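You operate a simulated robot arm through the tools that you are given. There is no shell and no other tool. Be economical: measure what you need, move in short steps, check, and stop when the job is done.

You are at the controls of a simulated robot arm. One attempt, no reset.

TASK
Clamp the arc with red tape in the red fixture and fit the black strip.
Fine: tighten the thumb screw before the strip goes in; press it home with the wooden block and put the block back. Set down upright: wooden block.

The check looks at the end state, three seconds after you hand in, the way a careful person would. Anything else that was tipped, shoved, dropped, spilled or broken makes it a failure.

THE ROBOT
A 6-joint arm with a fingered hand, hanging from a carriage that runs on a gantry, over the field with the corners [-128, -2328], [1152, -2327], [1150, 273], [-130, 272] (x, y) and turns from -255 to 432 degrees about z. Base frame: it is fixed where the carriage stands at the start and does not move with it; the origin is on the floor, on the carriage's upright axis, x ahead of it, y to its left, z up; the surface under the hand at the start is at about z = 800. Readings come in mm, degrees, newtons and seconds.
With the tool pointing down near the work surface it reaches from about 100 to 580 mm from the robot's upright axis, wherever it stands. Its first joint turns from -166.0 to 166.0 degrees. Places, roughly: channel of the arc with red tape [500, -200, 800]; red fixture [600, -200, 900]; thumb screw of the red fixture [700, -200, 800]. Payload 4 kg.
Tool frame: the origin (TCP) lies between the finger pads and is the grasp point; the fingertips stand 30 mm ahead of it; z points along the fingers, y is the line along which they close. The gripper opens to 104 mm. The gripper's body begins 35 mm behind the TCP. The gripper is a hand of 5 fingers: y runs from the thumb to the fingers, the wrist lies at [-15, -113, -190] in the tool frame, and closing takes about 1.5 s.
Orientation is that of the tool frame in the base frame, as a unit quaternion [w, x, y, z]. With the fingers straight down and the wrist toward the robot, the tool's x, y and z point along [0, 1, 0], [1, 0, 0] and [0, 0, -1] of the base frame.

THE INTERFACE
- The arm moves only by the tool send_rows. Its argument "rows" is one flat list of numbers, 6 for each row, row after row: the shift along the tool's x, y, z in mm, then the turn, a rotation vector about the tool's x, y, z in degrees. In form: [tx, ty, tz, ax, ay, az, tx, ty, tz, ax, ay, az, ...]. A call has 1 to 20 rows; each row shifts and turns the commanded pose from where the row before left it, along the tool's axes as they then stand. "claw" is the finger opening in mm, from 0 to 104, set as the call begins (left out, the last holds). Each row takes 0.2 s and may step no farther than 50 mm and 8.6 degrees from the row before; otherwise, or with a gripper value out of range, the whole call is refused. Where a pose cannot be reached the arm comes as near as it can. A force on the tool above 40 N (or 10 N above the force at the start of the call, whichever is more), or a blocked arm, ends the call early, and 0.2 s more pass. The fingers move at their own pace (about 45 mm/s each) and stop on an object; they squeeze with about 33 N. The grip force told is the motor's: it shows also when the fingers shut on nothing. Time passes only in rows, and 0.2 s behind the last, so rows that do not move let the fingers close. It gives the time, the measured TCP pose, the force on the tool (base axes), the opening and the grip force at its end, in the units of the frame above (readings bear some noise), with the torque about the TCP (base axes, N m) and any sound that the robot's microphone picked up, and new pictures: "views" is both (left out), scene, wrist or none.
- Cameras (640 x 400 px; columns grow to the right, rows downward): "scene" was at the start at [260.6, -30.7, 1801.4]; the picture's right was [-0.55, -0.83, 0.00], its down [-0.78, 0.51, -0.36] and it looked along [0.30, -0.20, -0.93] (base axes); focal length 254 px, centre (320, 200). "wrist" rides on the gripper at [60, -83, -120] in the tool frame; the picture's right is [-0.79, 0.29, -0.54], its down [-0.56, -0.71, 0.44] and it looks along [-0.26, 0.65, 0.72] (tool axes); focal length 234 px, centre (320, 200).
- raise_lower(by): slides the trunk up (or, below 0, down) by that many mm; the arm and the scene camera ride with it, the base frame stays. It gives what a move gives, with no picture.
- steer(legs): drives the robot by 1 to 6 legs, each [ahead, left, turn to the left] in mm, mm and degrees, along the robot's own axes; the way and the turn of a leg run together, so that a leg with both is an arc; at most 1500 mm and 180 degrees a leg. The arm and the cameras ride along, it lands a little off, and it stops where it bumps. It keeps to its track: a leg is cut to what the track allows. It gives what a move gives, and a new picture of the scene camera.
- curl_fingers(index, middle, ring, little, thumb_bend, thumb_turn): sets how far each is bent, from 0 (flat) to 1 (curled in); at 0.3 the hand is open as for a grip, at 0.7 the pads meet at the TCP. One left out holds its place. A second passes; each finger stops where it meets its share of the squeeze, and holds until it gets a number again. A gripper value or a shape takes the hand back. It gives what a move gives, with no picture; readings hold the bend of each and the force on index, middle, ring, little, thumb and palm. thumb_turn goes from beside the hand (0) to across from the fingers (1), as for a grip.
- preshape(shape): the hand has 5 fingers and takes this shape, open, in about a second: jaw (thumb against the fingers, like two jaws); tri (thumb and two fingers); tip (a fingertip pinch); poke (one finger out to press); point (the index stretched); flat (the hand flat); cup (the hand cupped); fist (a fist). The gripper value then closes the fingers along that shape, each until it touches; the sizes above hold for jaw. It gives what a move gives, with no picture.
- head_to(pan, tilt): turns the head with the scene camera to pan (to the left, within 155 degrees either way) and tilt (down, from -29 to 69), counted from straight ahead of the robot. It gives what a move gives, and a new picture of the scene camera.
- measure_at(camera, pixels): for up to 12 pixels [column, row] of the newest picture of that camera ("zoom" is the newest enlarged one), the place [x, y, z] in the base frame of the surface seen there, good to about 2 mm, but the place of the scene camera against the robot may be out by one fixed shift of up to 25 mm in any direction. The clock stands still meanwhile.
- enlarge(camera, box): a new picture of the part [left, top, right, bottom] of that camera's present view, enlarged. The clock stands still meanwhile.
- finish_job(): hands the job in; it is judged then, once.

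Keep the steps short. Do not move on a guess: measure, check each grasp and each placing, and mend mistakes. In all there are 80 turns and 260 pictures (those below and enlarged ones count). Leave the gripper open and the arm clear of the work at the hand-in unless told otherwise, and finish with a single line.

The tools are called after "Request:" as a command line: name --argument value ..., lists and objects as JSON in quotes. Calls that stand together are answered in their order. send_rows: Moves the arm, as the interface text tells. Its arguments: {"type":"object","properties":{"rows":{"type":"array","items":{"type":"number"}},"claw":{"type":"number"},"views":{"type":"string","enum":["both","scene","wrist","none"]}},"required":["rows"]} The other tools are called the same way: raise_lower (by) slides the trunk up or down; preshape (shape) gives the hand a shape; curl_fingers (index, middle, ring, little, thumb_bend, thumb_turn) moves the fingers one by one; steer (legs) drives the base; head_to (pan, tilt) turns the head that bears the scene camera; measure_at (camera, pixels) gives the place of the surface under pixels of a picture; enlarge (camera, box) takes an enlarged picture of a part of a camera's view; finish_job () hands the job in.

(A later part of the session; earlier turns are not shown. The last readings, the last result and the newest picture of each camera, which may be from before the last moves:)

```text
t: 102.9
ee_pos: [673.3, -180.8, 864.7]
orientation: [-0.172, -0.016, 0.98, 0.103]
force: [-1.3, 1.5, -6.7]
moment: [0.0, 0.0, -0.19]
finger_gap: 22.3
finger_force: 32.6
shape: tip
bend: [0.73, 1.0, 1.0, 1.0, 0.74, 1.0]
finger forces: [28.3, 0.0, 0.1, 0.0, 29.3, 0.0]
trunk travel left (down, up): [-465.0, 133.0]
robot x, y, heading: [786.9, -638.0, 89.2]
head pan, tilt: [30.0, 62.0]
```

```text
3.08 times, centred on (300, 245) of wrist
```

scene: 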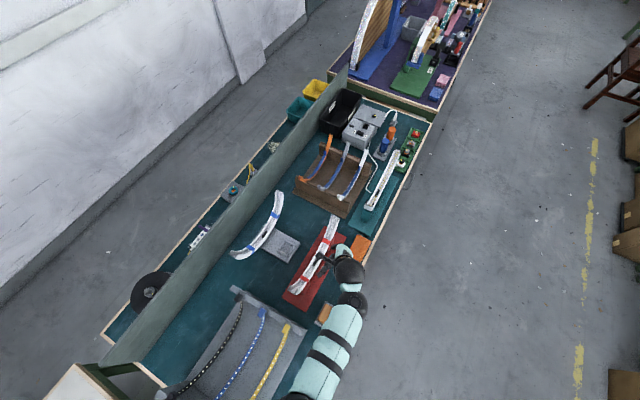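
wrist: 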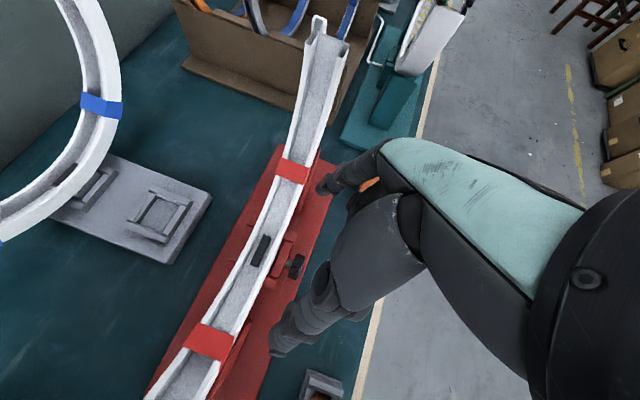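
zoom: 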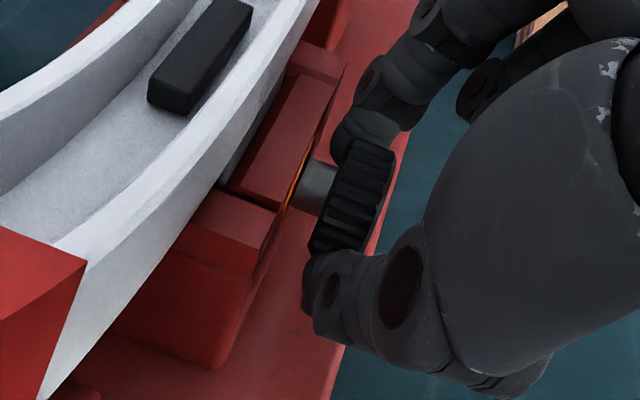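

Good grip. Short stroke of 30°.

Request:
send_rows --rows '[0, 1.78, 0, 5.64, 0, 2.05, 0, 1.78, 0, 5.64, 0, 2.05, 0, 1.78, 0, 5.64, 0, 2.05, 0, 1.78, 0, 5.64, 0, 2.05, 0, 1.78, 0, 5.64, 0, 2.05]' --views "none"

Request:
enlarge --camera "wrist" --box '[240, 180, 360, 310]'

```text
t: 104.1
ee_pos: [672.2, -174.4, 865.1]
orientation: [-0.172, 0.029, 0.973, -0.154]
force: [-4.8, -1.2, -13.9]
moment: [0.08, -0.15, -0.21]
finger_gap: 22.1
finger_force: 33.0
shape: tip
bend: [0.73, 1.0, 1.0, 1.0, 0.74, 1.0]
finger forces: [29.9, 0.0, 0.0, 0.0, 28.0, 0.0]
trunk travel left (down, up): [-465.0, 133.0]
robot x, y, heading: [785.2, -640.3, 89.6]
head pan, tilt: [30.0, 62.0]
```

```text
3.08 times, centred on (300, 245) of wrist
```

zoom: 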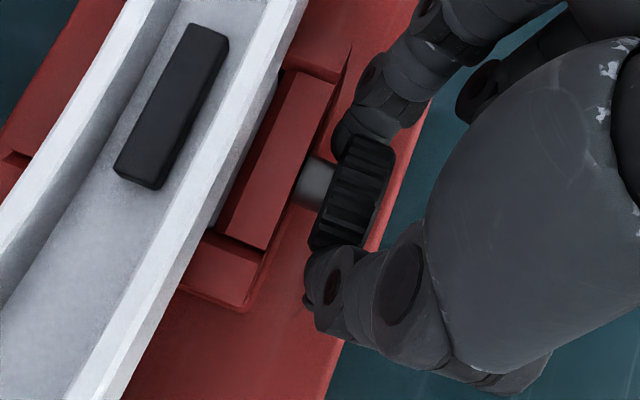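

It still turned freely, so there's more to go. I finish the stroke and do another cycle with the same grip depth.

Request:
send_rows --rows '[0, 1.78, 0, 5.64, 0, 2.05, 0, 1.78, 0, 5.64, 0, 2.05, 0, 1.78, 0, 5.64, 0, 2.05, 0, 1.78, 0, 5.64, 0, 2.05]' --views "none"

Request:
send_rows --rows '[0, 0, 0, 0, 0, 0, 0, 0, 0, 0, 0, 0, 0, 0, 0, 0, 0, 0, 0, 0, 0, 0, 0, 0, 0, 0, 0, 0, 0, 0, 0, -1.78, 0, -5.64, 0, -2.05, 0, -1.78, 0, -5.64, 0, -2.05, 0, -1.78, 0, -5.64, 0, -2.05, 0, -1.78, 0, -5.64, 0, -2.05, 0, -1.78, 0, -5.64, 0, -2.05, 0, -1.78, 0, -5.64, 0, -2.05, 0, -1.78, 0, -5.64, 0, -2.05, 0, -1.78, 0, -5.64, 0, -2.05, 0, -1.78, 0, -5.64, 0, -2.05]' --claw 104 --views "none"

Request:
enlarge --camera "wrist" --box '[230, 180, 350, 300]'

Request:
measure_at --camera "zoom" --pixels '[[350, 230], [375, 190], [340, 280], [285, 160], [230, 215], [205, 80]]'

```text
t: 105.1
ee_pos: [672.5, -165.2, 862.5]
orientation: [-0.162, 0.063, 0.92, -0.352]
force: [-5.1, 0.4, -8.4]
moment: [0.6, -0.05, -0.39]
finger_gap: 22.5
finger_force: 33.0
shape: tip
bend: [0.74, 1.0, 1.0, 1.0, 0.73, 1.0]
finger forces: [33.8, 0.0, 0.0, 0.0, 29.1, 0.1]
trunk travel left (down, up): [-465.0, 133.0]
robot x, y, heading: [788.3, -642.5, 89.9]
head pan, tilt: [30.0, 62.0]
```

```text
t: 108.1
ee_pos: [674.2, -180.2, 867.7]
orientation: [-0.172, -0.016, 0.979, 0.106]
force: [0.3, 0.0, 0.0]
moment: [-0.03, 0.01, 0.02]
finger_gap: 103.7
finger_force: 0.1
shape: tip
bend: [0.31, 0.98, 0.99, 0.99, 0.3, 0.97]
finger forces: [0.0, 0.1, 0.0, 0.0, 0.0, 0.1]
trunk travel left (down, up): [-465.0, 133.0]
robot x, y, heading: [784.6, -643.6, 89.6]
head pan, tilt: [30.0, 62.0]
```

```text
3.33 times, centred on (290, 240) of wrist
```

zoom: 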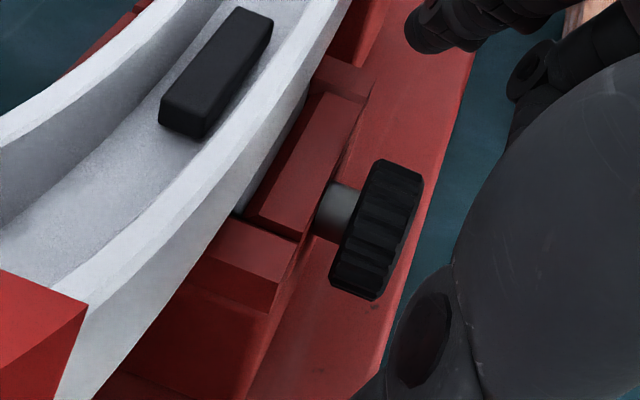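

```text
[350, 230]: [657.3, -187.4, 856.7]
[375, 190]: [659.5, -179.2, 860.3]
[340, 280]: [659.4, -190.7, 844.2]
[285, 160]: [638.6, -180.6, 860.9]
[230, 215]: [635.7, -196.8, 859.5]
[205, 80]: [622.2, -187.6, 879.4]
```

At the end of that stroke the torque rose to 0.6 N·m – tight. One short confirming stroke.

Request:
send_rows --rows '[2, 0, 3, 0, 0, 0, 0, 0, 0, 0, 0, 0, 0, 0, 0, 0, 0, 0, 0, 0, 0, 0, 0, 0, 0, 0, 0, 0, 0, 0, 0, 0, 0, 0, 0, 0, 0, 0, 0, 0, 0, 0, 0, 0, 0, 0, 0, 0, 0, 1.5, 0, 4.7, 0, 1.7, 0, 1.5, 0, 4.7, 0, 1.7]' --claw 12 --views "none"

Request:
send_rows --rows '[0, 1.5, 0, 4.7, 0, 1.7]' --views "none"

Request:
enlarge --camera "wrist" --box '[240, 180, 360, 310]'

```text
t: 110.3
ee_pos: [670.8, -176.0, 867.2]
orientation: [-0.173, -0.001, 0.985, 0.019]
force: [0.4, 5.2, 1.3]
moment: [0.37, 0.08, -0.24]
finger_gap: 12.7
finger_force: 0.0
shape: tip
bend: [0.5, 0.98, 0.99, 0.99, 0.69, 1.0]
finger forces: [10.7, 0.0, 0.0, 0.0, 4.3, 0.0]
trunk travel left (down, up): [-465.0, 133.0]
robot x, y, heading: [785.6, -638.4, 89.6]
head pan, tilt: [30.0, 62.0]
```

```text
t: 110.7
ee_pos: [670.0, -174.0, 865.9]
orientation: [-0.174, 0.005, 0.985, -0.022]
force: [2.5, 4.9, 1.0]
moment: [0.41, 0.09, -0.28]
finger_gap: 13.0
finger_force: 0.1
shape: tip
bend: [0.49, 0.98, 0.99, 0.99, 0.69, 1.0]
finger forces: [12.2, 0.0, 0.1, 0.0, 4.6, 0.0]
trunk travel left (down, up): [-465.0, 133.0]
robot x, y, heading: [788.7, -640.5, 89.4]
head pan, tilt: [30.0, 62.0]
```

```text
3.08 times, centred on (300, 245) of wrist
```

zoom: 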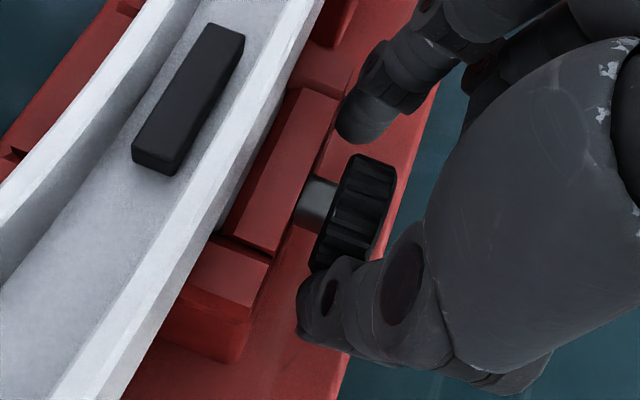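

The index caught the fixture wall, so this test is not valid. I open, reduce the tilt to 8°, and re-grip cleanly around the knob's new position (x≈660).

Request:
send_rows --rows '[-4, 0, 0, 0, 0, 0, 0, 0, 0, 0, 0, 0, 0, 0, 0, 0, 0, 0, 0, 0, 0, 0, 0, 0, 0, 0, 0, 0, 0, 0]' --claw 104 --views "none"

Request:
send_rows --rows '[0, 0, -10, 0, 0, 0, 0, 0, -10, 0, -6, 0, 0, 0, 0, 0, -6, 0, 0, 0, 0, -6, 0, -0.9, 0, 0, 0, -6, 0, -0.9, 0, 0, 0, 0, 0, 0]' --views "wrist"

Request:
enlarge --camera "wrist" --box '[220, 160, 360, 320]'

Request:
measure_at --camera "wrist" --pixels '[[297, 247], [294, 255], [300, 242], [278, 350], [323, 188], [290, 262]]'

```text
t: 111.9
ee_pos: [673.9, -176.3, 863.9]
orientation: [-0.174, 0.006, 0.984, -0.024]
force: [-0.7, 0.6, 0.3]
moment: [-0.01, 0.0, 0.03]
finger_gap: 103.6
finger_force: 0.1
shape: tip
bend: [0.31, 0.98, 0.99, 0.99, 0.3, 0.97]
finger forces: [0.0, 0.0, 0.1, 0.0, 0.0, 0.0]
trunk travel left (down, up): [-465.0, 133.0]
robot x, y, heading: [788.2, -640.6, 89.3]
head pan, tilt: [30.0, 62.0]
```

```text
t: 113.3
ee_pos: [680.1, -174.3, 882.6]
orientation: [-0.069, -0.005, 0.994, 0.083]
force: [0.6, -0.4, -1.3]
moment: [0.02, -0.01, 0.01]
finger_gap: 103.7
finger_force: 0.1
shape: tip
bend: [0.31, 0.98, 0.99, 0.99, 0.3, 0.97]
finger forces: [0.1, 0.1, 0.0, 0.0, 0.0, 0.1]
trunk travel left (down, up): [-465.0, 133.0]
robot x, y, heading: [786.3, -641.9, 89.6]
head pan, tilt: [30.0, 62.0]
```

wrist: 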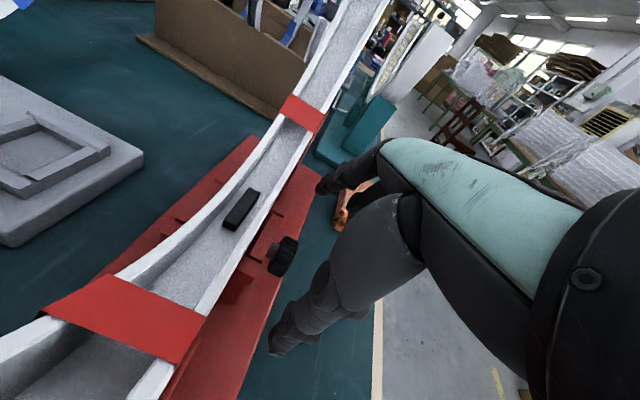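

```text
2.50 times, centred on (290, 240) of wrist
```

zoom: 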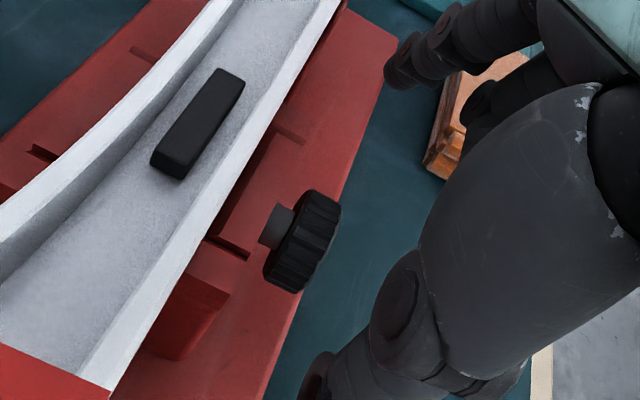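

```text
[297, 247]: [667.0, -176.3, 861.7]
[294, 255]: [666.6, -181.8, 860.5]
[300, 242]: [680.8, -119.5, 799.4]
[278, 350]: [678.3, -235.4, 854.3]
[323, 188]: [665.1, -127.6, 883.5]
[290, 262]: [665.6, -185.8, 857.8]
```

Request:
measure_at --camera "zoom" --pixels '[[318, 200], [285, 240], [330, 225], [295, 225], [300, 270], [272, 270], [275, 225]]'

```text
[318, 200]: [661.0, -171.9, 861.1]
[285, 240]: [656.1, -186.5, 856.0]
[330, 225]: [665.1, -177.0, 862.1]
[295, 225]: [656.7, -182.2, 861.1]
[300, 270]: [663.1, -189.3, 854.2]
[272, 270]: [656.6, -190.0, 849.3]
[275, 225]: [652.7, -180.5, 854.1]
```

Knob spans x 655–667. I move to (668,-181,865) and close, then stroke.

Request:
send_rows --rows '[9.7, -9.3, 18, 0, 0, 0, 0, 0, 0, 0, 0, 0]' --views "none"

Request:
send_rows --rows '[0, 0, 0, 0, 0, 0, 0, 0, 0, 0, 0, 0, 0, 0, 0, 0, 0, 0, 0, 0, 0, 0, 0, 0, 0, 0, 0, 0, 0, 0, 0, 0, 0, 0, 0, 0, 0, 0, 0, 0, 0, 0]' --claw 12 --views "none"

Request:
enlarge --camera "wrist" --box '[230, 180, 350, 310]'

Request:
send_rows --rows '[0, 1.78, 0, 5.94, 0, 0.83, 0, 1.78, 0, 5.94, 0, 0.83, 0, 1.78, 0, 5.94, 0, 0.83]' --views "none"

Request:
enlarge --camera "wrist" --box '[230, 180, 350, 310]'

```text
t: 113.9
ee_pos: [669.4, -179.0, 863.0]
orientation: [-0.069, -0.005, 0.994, 0.081]
force: [-0.6, -0.9, 0.7]
moment: [0.0, 0.0, -0.01]
finger_gap: 103.9
finger_force: 0.1
shape: tip
bend: [0.31, 0.98, 0.99, 0.99, 0.3, 0.97]
finger forces: [0.0, 0.1, 0.1, 0.0, 0.0, 0.0]
trunk travel left (down, up): [-465.0, 133.0]
robot x, y, heading: [788.1, -639.1, 89.7]
head pan, tilt: [30.0, 62.0]
```

```text
t: 115.5
ee_pos: [669.7, -180.4, 863.2]
orientation: [-0.069, -0.005, 0.994, 0.08]
force: [-2.1, 4.0, -12.6]
moment: [-0.13, -0.26, -0.48]
finger_gap: 20.4
finger_force: 32.4
shape: tip
bend: [0.73, 1.0, 1.0, 1.0, 0.75, 1.0]
finger forces: [27.8, 0.0, 0.0, 0.1, 29.1, 0.0]
trunk travel left (down, up): [-465.0, 133.0]
robot x, y, heading: [788.0, -640.9, 89.5]
head pan, tilt: [30.0, 62.0]
```

```text
3.08 times, centred on (290, 245) of wrist
```

zoom: 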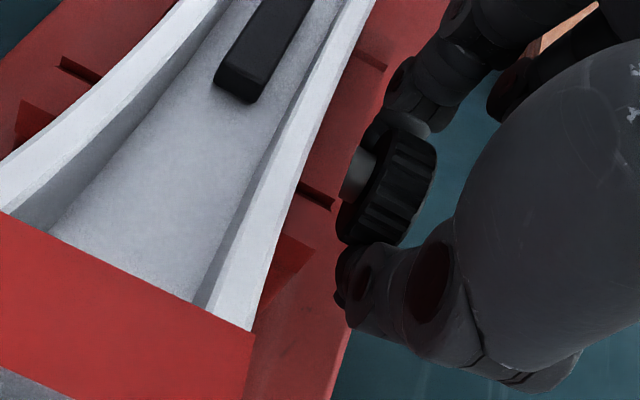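

```text
t: 116.3
ee_pos: [668.6, -175.5, 863.4]
orientation: [-0.068, 0.007, 0.995, -0.077]
force: [0.6, 6.0, -26.0]
moment: [0.7, -0.04, -0.29]
finger_gap: 19.9
finger_force: 32.6
shape: tip
bend: [0.73, 1.0, 1.0, 1.0, 0.74, 1.0]
finger forces: [26.2, 0.0, 0.0, 0.1, 31.8, 0.0]
trunk travel left (down, up): [-465.0, 133.0]
robot x, y, heading: [786.8, -641.9, 89.7]
head pan, tilt: [30.0, 62.0]
```

```text
3.08 times, centred on (290, 245) of wrist
```

zoom: 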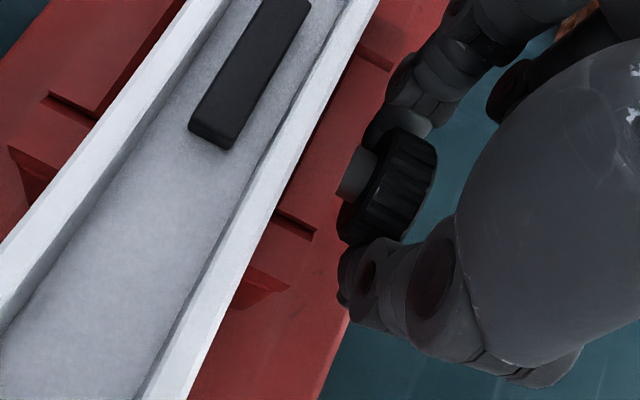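

Torque is 0.7 N·m within 18° on a good grip: the screw is firmly tight. I open, retreat up, straighten the hand, switch to 'tri', and drive around to stand in front of the strip rack.

Request:
send_rows --rows '[0, 0, 0, 0, 0, 0, 0, 0, 0, 0, 0, 0, 0, 0, 0, 0, 0, 0, 0, 0, 0, 0, 0, 0, 0, 0, 0, 0, 0, 0, 0, 0, 0, 0, 0, 0]' --claw 104 --views "none"

Request:
raise_lower --by 125

Request:
send_rows --rows '[0, 0, 0, -4.4, -3.9, -0.4, 0, 0, 0, -4.4, -3.9, -0.4, 0, 0, -30, 0, 0, 0, 0, 0, -30, 0, 0, 0, 0, 0, -30, 0, 0, 0, 0, 0, 0, 0, 0, 0]' --views "none"

Request:
preshape --shape "tri"

Request:
steer --legs '[[0, 0, -89.6], [-670, 90, 0]]'

Request:
send_rows --rows '[0, 0, 0, 0, 0, 0]' --views "both"

```text
t: 117.7
ee_pos: [667.8, -174.3, 865.8]
orientation: [-0.069, 0.006, 0.995, -0.074]
force: [-0.6, -0.3, -0.3]
moment: [0.01, -0.01, -0.02]
finger_gap: 103.8
finger_force: 0.0
shape: tip
bend: [0.31, 0.98, 0.99, 0.99, 0.3, 0.97]
finger forces: [0.0, 0.2, 0.0, 0.0, 0.1, 0.0]
trunk travel left (down, up): [-465.0, 133.0]
robot x, y, heading: [789.1, -637.9, 89.8]
head pan, tilt: [30.0, 62.0]
```

```text
t: 119.3
ee_pos: [668.7, -175.1, 990.7]
orientation: [-0.069, 0.006, 0.995, -0.075]
force: [-0.5, -0.3, 0.0]
moment: [0.03, -0.01, 0.0]
finger_gap: 103.6
finger_force: 0.1
shape: tip
bend: [0.31, 0.98, 0.99, 0.99, 0.3, 0.97]
finger forces: [0.0, 0.0, 0.0, 0.0, 0.1, 0.1]
trunk travel left (down, up): [-590.0, 8.0]
robot x, y, heading: [784.7, -637.5, 89.5]
head pan, tilt: [30.0, 62.0]
```

```text
t: 120.7
ee_pos: [668.4, -175.4, 1081.8]
orientation: [-0.002, -0.001, 1.0, 0.002]
force: [0.4, -0.2, 0.3]
moment: [-0.03, 0.0, -0.02]
finger_gap: 103.8
finger_force: 0.0
shape: tip
bend: [0.31, 0.98, 0.99, 0.99, 0.3, 0.97]
finger forces: [0.1, 0.1, 0.0, 0.1, 0.1, 0.0]
trunk travel left (down, up): [-590.0, 8.0]
robot x, y, heading: [786.0, -642.0, 89.8]
head pan, tilt: [30.0, 62.0]
```

```text
t: 121.6
ee_pos: [670.6, -176.3, 1080.5]
orientation: [-0.002, 0.0, 1.0, 0.002]
force: [-0.4, -0.4, 0.6]
moment: [0.03, 0.03, 0.01]
finger_gap: 103.5
finger_force: 0.0
shape: tri
bend: [0.3, 0.3, 0.99, 0.99, 0.3, 0.97]
finger forces: [0.1, 0.1, 0.1, 0.0, 0.1, 0.0]
trunk travel left (down, up): [-590.0, 8.0]
robot x, y, heading: [787.0, -641.0, 89.7]
head pan, tilt: [30.0, 62.0]
```

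```text
t: 129.2
ee_pos: [574.8, -424.1, 1080.4]
orientation: [0.001, 0.708, 0.706, 0.003]
force: [-0.4, 0.2, -0.6]
moment: [0.03, -0.03, -0.01]
finger_gap: 103.7
finger_force: 0.1
shape: tri
bend: [0.3, 0.3, 0.99, 0.99, 0.3, 0.97]
finger forces: [0.1, 0.0, 0.0, 0.0, 0.1, 0.0]
trunk travel left (down, up): [-590.0, 8.0]
robot x, y, heading: [111.9, -541.5, -0.5]
head pan, tilt: [30.0, 62.0]
```

scene: 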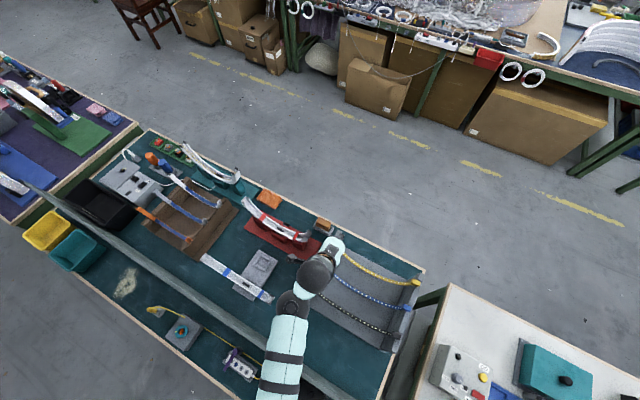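

```text
t: 129.6
ee_pos: [575.9, -424.5, 1079.9]
orientation: [0.0, 0.707, 0.707, 0.002]
force: [0.0, 1.1, 0.4]
moment: [0.05, 0.01, 0.01]
finger_gap: 103.9
finger_force: 0.0
shape: tri
bend: [0.3, 0.3, 0.99, 0.99, 0.3, 0.97]
finger forces: [0.0, 0.1, 0.0, 0.0, 0.0, 0.0]
trunk travel left (down, up): [-590.0, 8.0]
robot x, y, heading: [113.2, -539.2, -0.6]
head pan, tilt: [30.0, 62.0]
```

scene: 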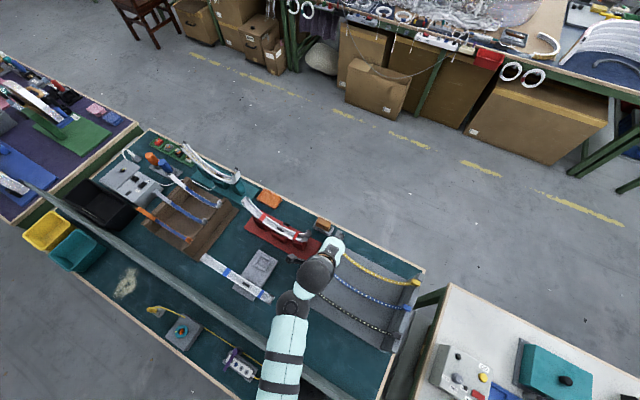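
wrist: 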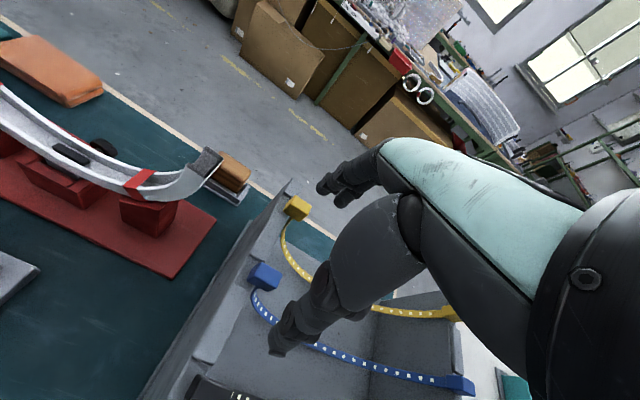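

I enlarge the rack in the scene and measure the black strip and its end blocks; also wrist measurement of a common feature for the bias.

Request:
enlarge --camera "scene" --box '[300, 255, 425, 355]'

Request:
measure_at --camera "scene" --pixels '[[322, 296], [333, 305], [345, 313], [356, 320], [368, 325], [380, 330], [390, 333], [395, 335], [408, 307], [413, 282], [353, 295], [375, 301]]'

Request:
measure_at --camera "wrist" --pixels '[[462, 385], [265, 272], [296, 205], [450, 312], [370, 360], [240, 340], [230, 395], [190, 390], [440, 380], [330, 350], [260, 300]]'

```text
4.00 times, centred on (362, 305) of scene
```

zoom: 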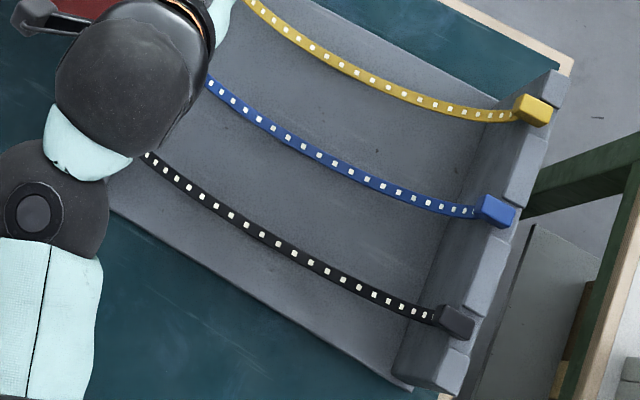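

```text
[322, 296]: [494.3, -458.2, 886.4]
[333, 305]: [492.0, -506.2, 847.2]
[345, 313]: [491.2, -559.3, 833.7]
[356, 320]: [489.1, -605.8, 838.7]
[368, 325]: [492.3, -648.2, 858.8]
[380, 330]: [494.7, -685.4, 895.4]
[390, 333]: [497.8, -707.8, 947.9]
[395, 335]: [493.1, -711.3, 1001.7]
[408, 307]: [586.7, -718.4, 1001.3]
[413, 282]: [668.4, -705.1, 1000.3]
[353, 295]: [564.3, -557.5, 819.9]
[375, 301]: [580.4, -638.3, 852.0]
```

```text
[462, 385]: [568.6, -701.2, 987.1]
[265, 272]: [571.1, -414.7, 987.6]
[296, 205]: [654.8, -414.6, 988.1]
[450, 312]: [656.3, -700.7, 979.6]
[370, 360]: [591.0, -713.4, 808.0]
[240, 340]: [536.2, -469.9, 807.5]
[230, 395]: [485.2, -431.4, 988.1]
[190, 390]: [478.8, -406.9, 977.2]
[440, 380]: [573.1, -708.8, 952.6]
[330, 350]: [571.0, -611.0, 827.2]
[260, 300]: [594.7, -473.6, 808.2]
```

Strip bottom is about (478,-558,820), ends at y≈-414/-701, z≈988: same shape as the arc. I move above its middle to (480,-556,960) and measure with the wrist camera.

Request:
send_rows --rows '[-26.4, -19.2, 16, 0, 0, 0, -26.4, -19.2, 24, 0, 0, 0, -26.4, -19.2, 28, 0, 0, 0, -26.4, -19.2, 28, 0, 0, 0, -26.4, -19.2, 28, 0, 0, 0, 0, 0, 0, 0, 0, 0]' --views "wrist"

Request:
enlarge --camera "wrist" --box '[120, 180, 360, 380]'

```text
t: 130.9
ee_pos: [477.4, -556.8, 954.1]
orientation: [-0.001, 0.708, 0.707, 0.002]
force: [0.0, -0.2, 0.2]
moment: [-0.04, 0.01, 0.0]
finger_gap: 104.1
finger_force: 0.0
shape: tri
bend: [0.3, 0.3, 0.99, 0.99, 0.3, 0.97]
finger forces: [0.0, 0.1, 0.0, 0.0, 0.0, 0.0]
trunk travel left (down, up): [-590.0, 8.0]
robot x, y, heading: [110.8, -539.1, -0.6]
head pan, tilt: [30.0, 62.0]
```

wrist: 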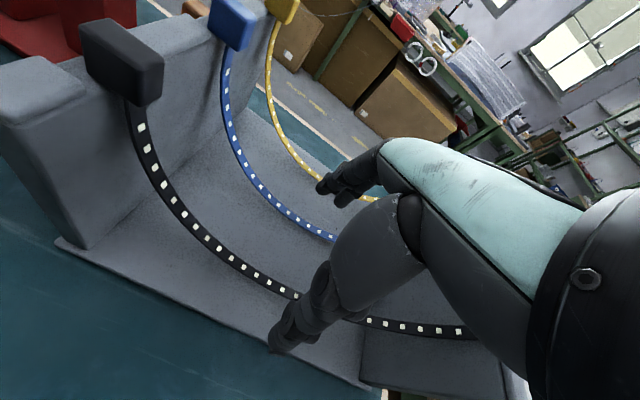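

```text
2.00 times, centred on (240, 280) of wrist
```

zoom: 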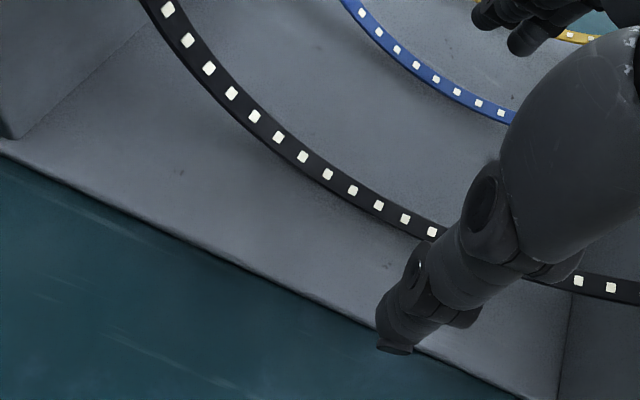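

Request:
measure_at --camera "zoom" --pixels '[[432, 232], [420, 240], [430, 220], [353, 190], [278, 137], [208, 68], [578, 280], [610, 287], [595, 298], [600, 272], [330, 260]]'

Request:
measure_at --camera "wrist" --pixels '[[120, 55], [95, 35], [150, 55], [85, 65], [455, 332], [140, 90], [110, 25]]'

```text
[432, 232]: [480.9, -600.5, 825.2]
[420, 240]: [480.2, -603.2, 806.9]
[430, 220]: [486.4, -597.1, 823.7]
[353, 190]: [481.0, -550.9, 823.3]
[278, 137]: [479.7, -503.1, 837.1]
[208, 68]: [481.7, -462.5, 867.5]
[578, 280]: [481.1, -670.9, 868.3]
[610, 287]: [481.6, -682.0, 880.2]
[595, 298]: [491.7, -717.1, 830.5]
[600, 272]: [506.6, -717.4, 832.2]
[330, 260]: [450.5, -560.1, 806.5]
```

```text
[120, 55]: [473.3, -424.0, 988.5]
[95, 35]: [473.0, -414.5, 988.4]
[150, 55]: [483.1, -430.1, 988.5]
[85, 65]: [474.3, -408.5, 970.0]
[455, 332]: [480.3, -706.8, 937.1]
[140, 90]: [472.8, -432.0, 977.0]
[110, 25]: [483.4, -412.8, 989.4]
```

Strip: x=481, width ~12, circle radius ≈143, mid y≈-566.7, top z≈823 at mid. I descend to (481,-570,846) and close on it.

Request:
send_rows --rows '[-6.5, 1.8, 36, 0, 0, 0, -6.5, 1.8, 36, 0, 0, 0, 0, 0, 30, 0, 0, 0, 0, 0, 6, 0, 0, 0, 0, 0, 0, 0, 0, 0]' --views "none"

Request:
send_rows --rows '[0, 0, 0, 0, 0, 0, 0, 0, 0, 0, 0, 0, 0, 0, 0, 0, 0, 0, 0, 0, 0, 0, 0, 0, 0, 0, 0, 0, 0, 0, 0, 0, 0, 0, 0, 0, 0, 0, 0, 0, 0, 0, 0, 0, 0, 0, 0, 0]' --claw 2 --views "wrist"

Request:
enlarge --camera "wrist" --box '[220, 160, 380, 320]'

```text
t: 132.2
ee_pos: [484.8, -569.7, 847.1]
orientation: [0.001, 0.708, 0.706, 0.003]
force: [0.9, 0.7, -0.6]
moment: [0.01, 0.04, 0.02]
finger_gap: 103.6
finger_force: 0.0
shape: tri
bend: [0.3, 0.3, 0.99, 0.99, 0.3, 0.97]
finger forces: [0.0, 0.0, 0.1, 0.0, 0.0, 0.0]
trunk travel left (down, up): [-590.0, 8.0]
robot x, y, heading: [109.7, -538.8, -0.7]
head pan, tilt: [30.0, 62.0]
```

```text
t: 133.9
ee_pos: [484.6, -569.1, 847.1]
orientation: [-0.001, 0.708, 0.707, 0.003]
force: [-0.1, 0.4, -0.7]
moment: [-0.03, -0.05, 0.03]
finger_gap: 5.8
finger_force: 32.9
shape: tri
bend: [0.71, 0.68, 1.0, 1.0, 0.73, 1.0]
finger forces: [15.4, 14.5, 0.0, 0.1, 30.0, 0.0]
trunk travel left (down, up): [-590.0, 8.0]
robot x, y, heading: [112.6, -541.4, -0.5]
head pan, tilt: [30.0, 62.0]
```

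wrist: 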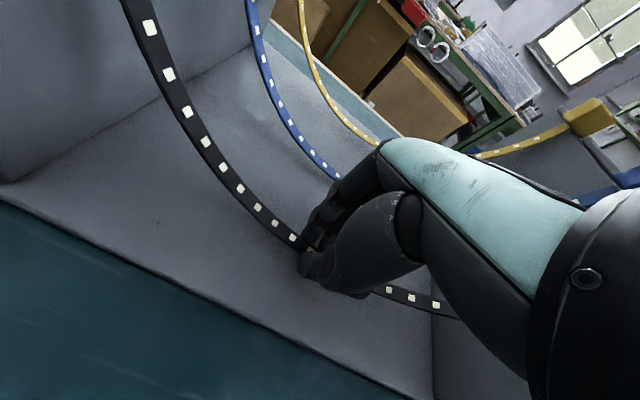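

```text
2.50 times, centred on (300, 240) of wrist
```

zoom: 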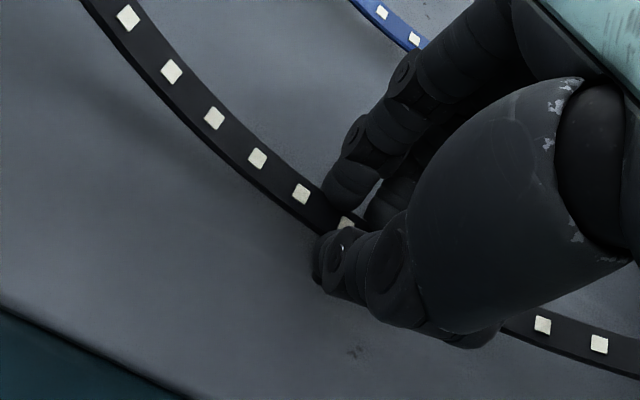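

Balanced grip (15/14.5/30 N). I lift 200 mm slowly, check, then drive sideways to the fixture.

Request:
send_rows --rows '[0, 0, -10, 0, 0, 0, 0, 0, -20, 0, 0, 0, 0, 0, -25, 0, 0, 0, 0, 0, -25, 0, 0, 0, 0, 0, -25, 0, 0, 0, 0, 0, -25, 0, 0, 0, 0, 0, -25, 0, 0, 0, 0, 0, -25, 0, 0, 0, 0, 0, -20, 0, 0, 0, 0, 0, 0, 0, 0, 0]' --views "wrist"

Request:
steer --legs '[[17, 389, 0]]'

Request:
send_rows --rows '[0, 25, 0, 0, 0, 0, 0, 30, 0, 0, 0, 0, 0, 0, 0, 0, 0, 0]' --views "both"

```text
t: 136.2
ee_pos: [483.1, -568.9, 1047.5]
orientation: [0.0, 0.708, 0.706, 0.002]
force: [0.2, 0.5, 0.1]
moment: [-0.02, 0.03, 0.02]
finger_gap: 5.6
finger_force: 32.6
shape: tri
bend: [0.71, 0.68, 1.0, 1.0, 0.73, 1.0]
finger forces: [16.6, 14.0, 0.0, 0.1, 30.7, 0.1]
trunk travel left (down, up): [-590.0, 8.0]
robot x, y, heading: [110.2, -539.9, -0.9]
head pan, tilt: [30.0, 62.0]
```

wrist: 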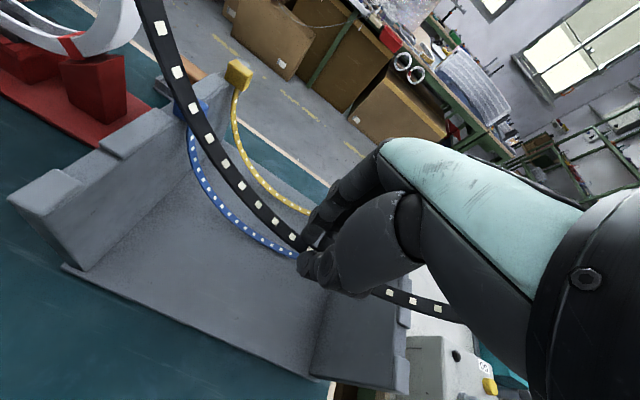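

```text
t: 138.6
ee_pos: [504.3, -170.9, 1047.7]
orientation: [0.001, 0.709, 0.705, 0.002]
force: [0.4, -0.3, -1.0]
moment: [-0.01, -0.02, 0.0]
finger_gap: 5.7
finger_force: 33.3
shape: tri
bend: [0.71, 0.68, 1.0, 1.0, 0.73, 1.0]
finger forces: [16.5, 14.1, 0.0, 0.1, 30.7, 0.1]
trunk travel left (down, up): [-590.0, 8.0]
robot x, y, heading: [131.1, -140.3, -1.0]
head pan, tilt: [30.0, 62.0]
```

scene: 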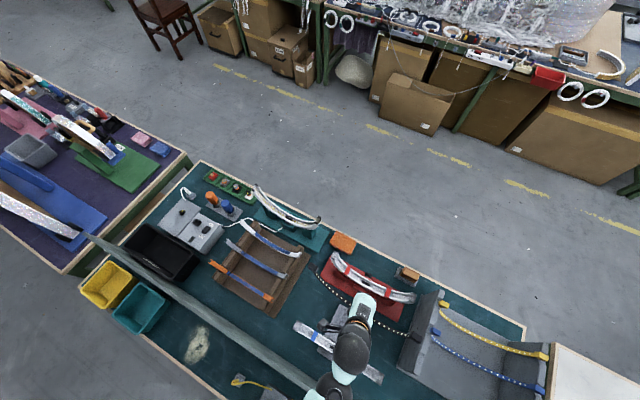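

```text
t: 139.4
ee_pos: [560.5, -173.2, 1047.9]
orientation: [0.0, 0.709, 0.705, 0.002]
force: [0.1, 0.1, 0.9]
moment: [-0.01, 0.01, 0.0]
finger_gap: 5.6
finger_force: 33.5
shape: tri
bend: [0.71, 0.68, 1.0, 1.0, 0.73, 1.0]
finger forces: [16.7, 14.1, 0.0, 0.0, 30.8, 0.0]
trunk travel left (down, up): [-590.0, 8.0]
robot x, y, heading: [133.5, -141.7, -0.8]
head pan, tilt: [30.0, 62.0]
```

scene: 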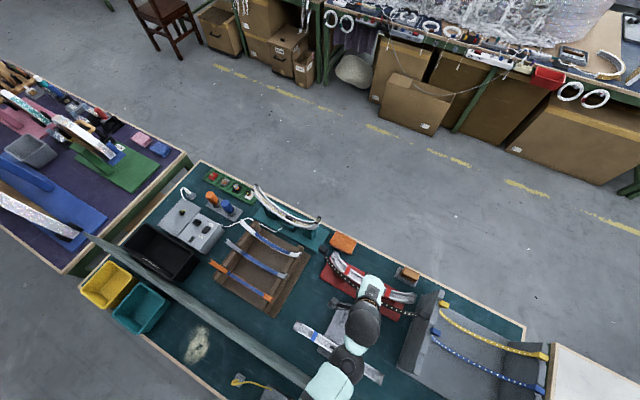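
wrist: 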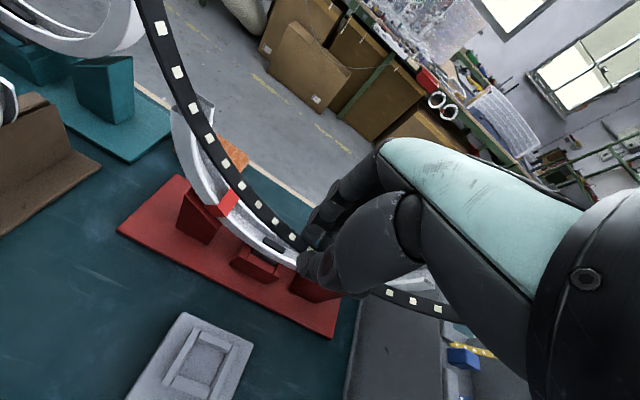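

Strip is held firmly. I measure strip points left and right (yaw, mid y, height) and the arc's rim/block again.

Request:
measure_at --camera "wrist" --pixels '[[178, 72], [194, 106], [210, 138], [225, 163], [258, 207], [275, 221], [391, 294], [413, 301], [438, 308], [272, 245]]'

Request:
enlarge --camera "wrist" --box '[170, 150, 320, 290]'

Request:
measure_at --camera "zoom" --pixels '[[430, 260], [390, 240], [445, 275], [300, 215], [220, 240], [285, 185], [150, 110], [330, 305], [380, 330], [110, 220]]'

```text
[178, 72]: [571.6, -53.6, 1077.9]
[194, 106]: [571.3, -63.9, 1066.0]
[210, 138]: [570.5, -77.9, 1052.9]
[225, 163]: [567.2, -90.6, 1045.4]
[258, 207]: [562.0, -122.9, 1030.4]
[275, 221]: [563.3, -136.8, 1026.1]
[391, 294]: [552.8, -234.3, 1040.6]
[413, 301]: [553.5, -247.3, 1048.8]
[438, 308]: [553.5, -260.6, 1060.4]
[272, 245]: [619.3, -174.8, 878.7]
```

```text
2.86 times, centred on (245, 220) of wrist
```

zoom: 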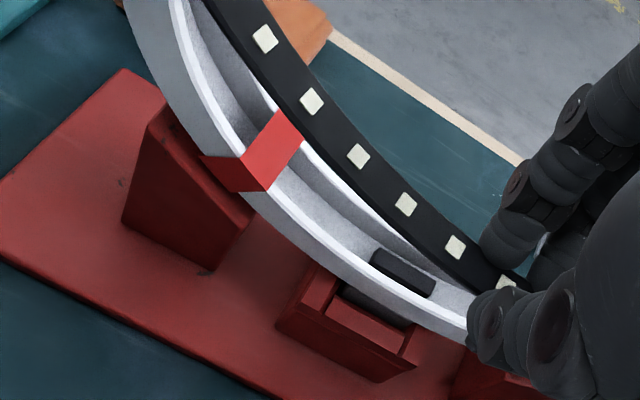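

```text
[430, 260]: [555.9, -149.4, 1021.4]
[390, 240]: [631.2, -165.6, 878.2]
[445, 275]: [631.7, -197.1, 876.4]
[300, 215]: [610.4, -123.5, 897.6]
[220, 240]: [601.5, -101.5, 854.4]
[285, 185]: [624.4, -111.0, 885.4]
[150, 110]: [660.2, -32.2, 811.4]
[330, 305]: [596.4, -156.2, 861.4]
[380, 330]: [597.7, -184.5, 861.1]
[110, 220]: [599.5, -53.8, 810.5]
```

Strip is yawed ≈5° and rolled ≈3° in the grip. I measure the arc's rims on this zoom, then correct the orientation (az −5, ay +3) and take a new view for verification.

Request:
measure_at --camera "zoom" --pixels '[[345, 263], [400, 297], [440, 315], [320, 162], [345, 185], [365, 203], [402, 262], [425, 285], [380, 258], [400, 283]]'

Request:
send_rows --rows '[0, 0, 0, 0, 1.5, -2.5, 0, 0, 0, 0, 1.5, -2.5, 0, 0, 20, 0, 0, 0, 0, 0, 0, 0, 0, 0]' --views "wrist"

Request:
measure_at --camera "wrist" --pixels '[[178, 72], [194, 106], [210, 138], [225, 163], [258, 207], [275, 221], [391, 294], [413, 301], [438, 308]]'

Request:
enlarge --camera "wrist" --box '[170, 150, 320, 290]'

```text
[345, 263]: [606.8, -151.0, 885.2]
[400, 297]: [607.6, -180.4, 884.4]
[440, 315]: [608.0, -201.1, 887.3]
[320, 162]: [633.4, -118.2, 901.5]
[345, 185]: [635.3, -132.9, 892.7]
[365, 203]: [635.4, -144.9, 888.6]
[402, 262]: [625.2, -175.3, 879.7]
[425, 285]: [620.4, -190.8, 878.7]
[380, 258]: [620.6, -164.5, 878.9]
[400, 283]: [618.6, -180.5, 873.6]
```

```text
t: 140.4
ee_pos: [559.6, -171.3, 1027.6]
orientation: [-0.018, 0.677, 0.735, 0.021]
force: [0.1, 0.3, -0.8]
moment: [-0.02, 0.01, 0.02]
finger_gap: 5.6
finger_force: 33.0
shape: tri
bend: [0.71, 0.68, 1.0, 1.0, 0.73, 1.0]
finger forces: [16.7, 14.1, 0.1, 0.1, 30.7, 0.1]
trunk travel left (down, up): [-590.0, 8.0]
robot x, y, heading: [133.6, -144.0, -0.8]
head pan, tilt: [30.0, 62.0]
```

wrist: 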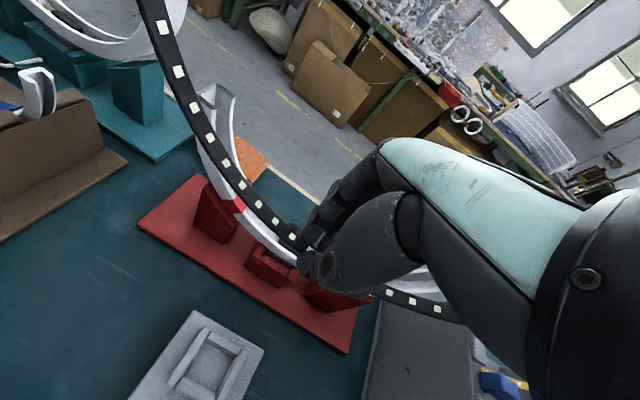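

```text
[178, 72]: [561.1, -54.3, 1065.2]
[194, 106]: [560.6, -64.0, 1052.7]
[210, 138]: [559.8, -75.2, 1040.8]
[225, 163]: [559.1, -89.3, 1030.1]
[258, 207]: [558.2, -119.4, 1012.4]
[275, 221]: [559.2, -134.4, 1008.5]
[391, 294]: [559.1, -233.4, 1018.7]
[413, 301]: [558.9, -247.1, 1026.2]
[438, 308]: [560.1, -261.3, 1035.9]
```

```text
2.86 times, centred on (245, 220) of wrist
```

zoom: 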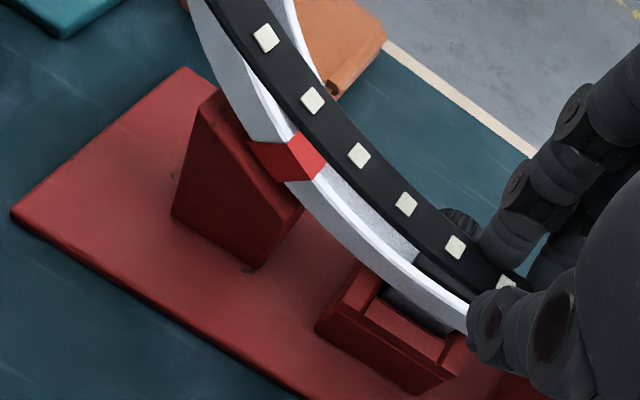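

Orientation is now right: strip straight at x≈559.4, mid y≈-171.2; arc mid is (621.4,-177.5). I shift (+62,-6.3) and lower to TCP z≈918 (strip a few mm above the rims), then check.

Request:
send_rows --rows '[-3.3, 31, 0, 0, 0, 0, -3, 31, 0, 0, 0, 0, -2, 0, 35, 0, 0, 0, -2, 0, 35, 0, 0, 0, -1, 0, 20, 0, 0, 0, -0.5, 0, 11, 0, 0, 0, -0.4, 0, 8, 0, 0, 0, 0, 0, 0, 0, 0, 0]' --views "both"

Request:
measure_at --camera "wrist" --pixels '[[178, 72], [194, 106], [210, 138], [225, 163], [258, 207], [275, 221], [391, 294], [413, 301], [438, 308]]'

Request:
enlarge --camera "wrist" --box '[130, 0, 470, 340]'

Request:
enlarge --camera "scene" --box '[310, 230, 440, 330]'

```text
t: 142.2
ee_pos: [624.4, -171.8, 918.4]
orientation: [-0.017, 0.677, 0.735, 0.021]
force: [-2.1, -0.7, 10.9]
moment: [0.05, 0.24, 0.04]
finger_gap: 5.9
finger_force: 32.5
shape: tri
bend: [0.71, 0.68, 1.0, 1.0, 0.73, 1.0]
finger forces: [16.6, 15.1, 0.0, 0.0, 41.9, 0.0]
trunk travel left (down, up): [-590.0, 8.0]
robot x, y, heading: [133.1, -142.1, -1.1]
head pan, tilt: [30.0, 62.0]
```

scene: 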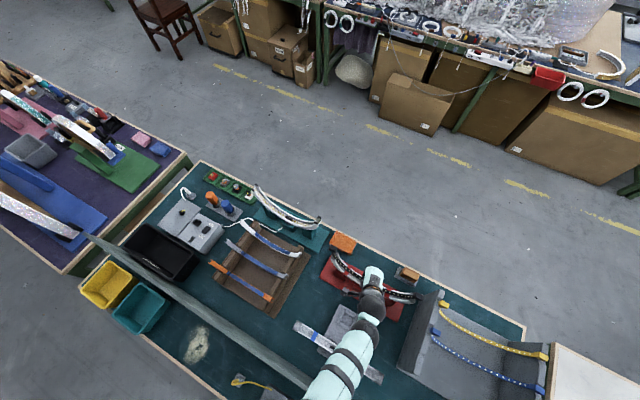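
wrist: 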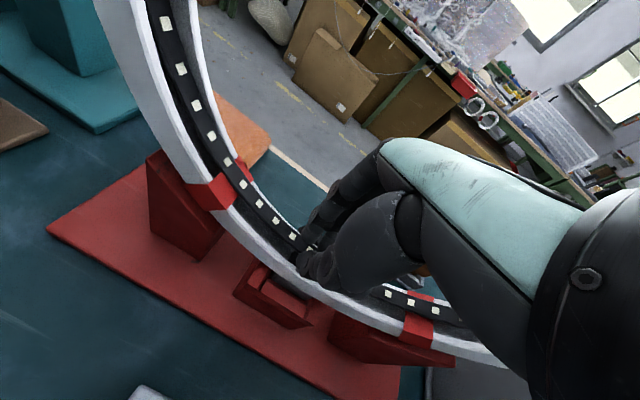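

```text
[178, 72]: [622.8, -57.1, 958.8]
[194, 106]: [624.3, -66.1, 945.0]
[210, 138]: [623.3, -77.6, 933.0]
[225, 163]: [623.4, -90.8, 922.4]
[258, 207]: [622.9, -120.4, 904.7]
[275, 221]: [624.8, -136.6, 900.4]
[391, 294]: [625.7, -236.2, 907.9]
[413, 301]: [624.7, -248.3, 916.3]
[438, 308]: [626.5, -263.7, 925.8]
```

```text
1.18 times, centred on (300, 170) of wrist
```

zoom: 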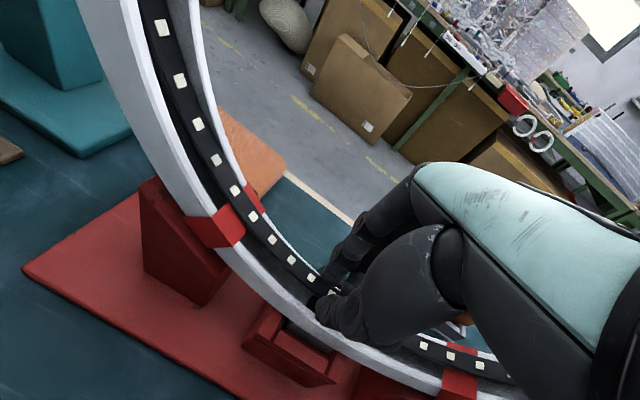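

```text
4.00 times, centred on (375, 280) of scene
```

zoom: 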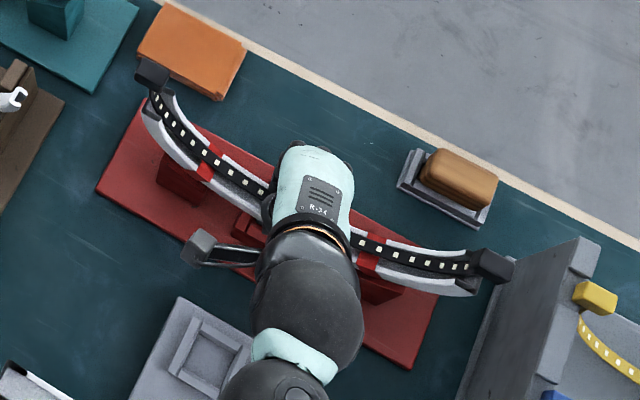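

The strip lies in the channel with both end blocks over the arc ends; tips rest on the rims (11 N). I nudge (-2.5,-2.4), open, rise, straighten the hand, switch to 'jaw', and drive toward the wooden block.

Request:
send_rows --rows '[0, 0, -3, 0, 0, 0, -2.4, -2.5, 0, 0, 0, 0, 0, 0, 1, 0, 0, 0]' --views "none"

Request:
send_rows --rows '[0, 0, 0, 0, 0, 0, 0, 0, 0, 0, 0, 0, 0, 0, 0, 0, 0, 0, 0, 0, 0, 0, 0, 0, 0, 0, 0, 0, 0, 0, 0, 0, 0, 0, 0, 0, 0, 0, -20, 0, 0, 0, 0, 0, -40, 0, 0, 0, 0, 0, -40, 0, 0, 0, 0, 0, -40, 0, -1.5, 2.3, 0, 0, 0, 0, -1.5, 2.4]' --claw 104 --views "wrist"

Request:
preshape --shape "jaw"

Request:
steer --legs '[[165, -145, 0]]'

Request:
send_rows --rows '[0, -40, 0, 0, 0, 0, 0, -40, 20, 0, 0, 0, 0, 0, 20, 0, 0, 0, 0, 0, 0, 0, 0, 0]' --views "wrist"

Request:
enlarge --camera "scene" --box '[240, 180, 440, 330]'

```text
t: 143.0
ee_pos: [621.0, -175.6, 921.6]
orientation: [-0.018, 0.678, 0.735, 0.02]
force: [0.4, -0.3, 0.1]
moment: [-0.02, 0.0, 0.04]
finger_gap: 5.7
finger_force: 32.8
shape: tri
bend: [0.71, 0.68, 1.0, 1.0, 0.73, 1.0]
finger forces: [17.1, 14.2, 0.1, 0.0, 31.4, 0.0]
trunk travel left (down, up): [-590.0, 8.0]
robot x, y, heading: [134.1, -142.8, -1.0]
head pan, tilt: [30.0, 62.0]
```

```text
t: 145.4
ee_pos: [619.5, -183.2, 1061.1]
orientation: [0.0, 0.707, 0.707, 0.002]
force: [0.8, -1.0, 0.0]
moment: [0.05, 0.02, 0.0]
finger_gap: 103.6
finger_force: 0.0
shape: tri
bend: [0.3, 0.3, 0.99, 0.99, 0.3, 0.97]
finger forces: [0.0, 0.1, 0.0, 0.0, 0.1, 0.1]
trunk travel left (down, up): [-590.0, 8.0]
robot x, y, heading: [132.2, -143.2, -0.8]
head pan, tilt: [30.0, 62.0]
```

wrist: 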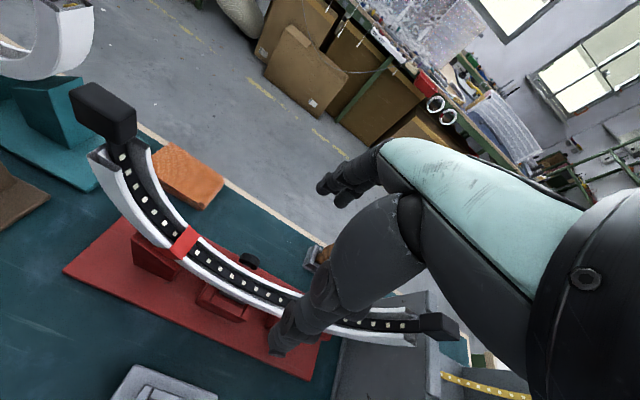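

```text
t: 146.3
ee_pos: [620.7, -182.5, 1059.8]
orientation: [-0.001, 0.707, 0.707, 0.002]
force: [0.4, -0.3, 0.5]
moment: [0.03, 0.02, 0.0]
finger_gap: 103.7
finger_force: 0.1
shape: jaw
bend: [0.3, 0.3, 0.3, 0.3, 0.3, 0.97]
finger forces: [0.1, 0.0, 0.0, 0.0, 0.0, 0.0]
trunk travel left (down, up): [-590.0, 8.0]
robot x, y, heading: [132.5, -144.9, -1.0]
head pan, tilt: [30.0, 62.0]
```

```text
t: 148.0
ee_pos: [782.6, -327.9, 1060.0]
orientation: [0.0, 0.708, 0.707, 0.002]
force: [0.0, 0.6, 0.2]
moment: [0.05, 0.0, -0.02]
finger_gap: 103.6
finger_force: 0.0
shape: jaw
bend: [0.3, 0.3, 0.3, 0.3, 0.3, 0.97]
finger forces: [0.1, 0.1, 0.0, 0.0, 0.1, 0.1]
trunk travel left (down, up): [-590.0, 8.0]
robot x, y, heading: [294.8, -287.1, -0.7]
head pan, tilt: [30.0, 62.0]
```

scene: 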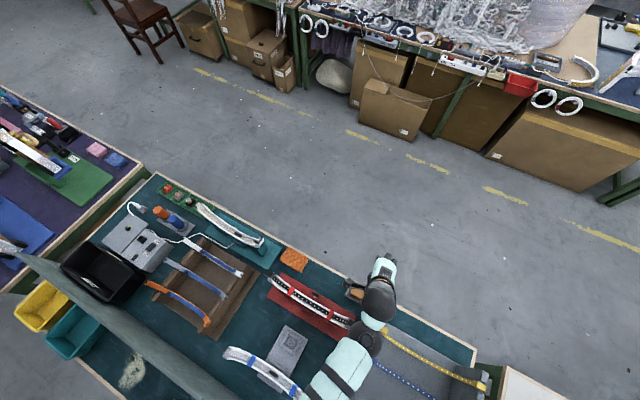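

```text
t: 149.0
ee_pos: [701.9, -325.5, 1019.1]
orientation: [0.001, 0.707, 0.707, 0.002]
force: [1.1, 0.1, 0.1]
moment: [0.04, 0.02, 0.0]
finger_gap: 102.7
finger_force: 0.0
shape: jaw
bend: [0.3, 0.3, 0.3, 0.3, 0.31, 0.97]
finger forces: [0.0, 0.0, 0.0, 0.0, 0.7, 0.0]
trunk travel left (down, up): [-590.0, 8.0]
robot x, y, heading: [298.6, -283.9, -1.0]
head pan, tilt: [30.0, 62.0]
```

wrist: 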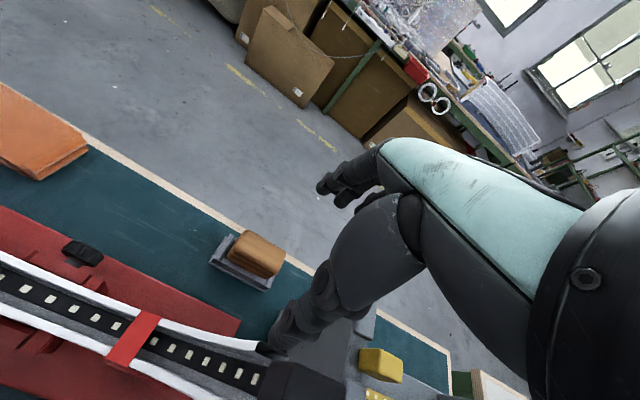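

```text
2.67 times, centred on (340, 255) of scene
```

zoom: 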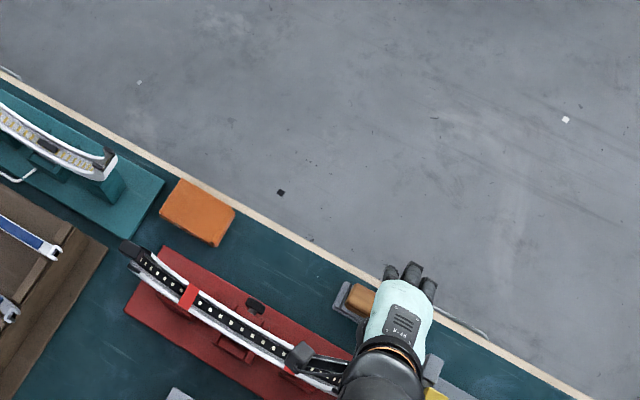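

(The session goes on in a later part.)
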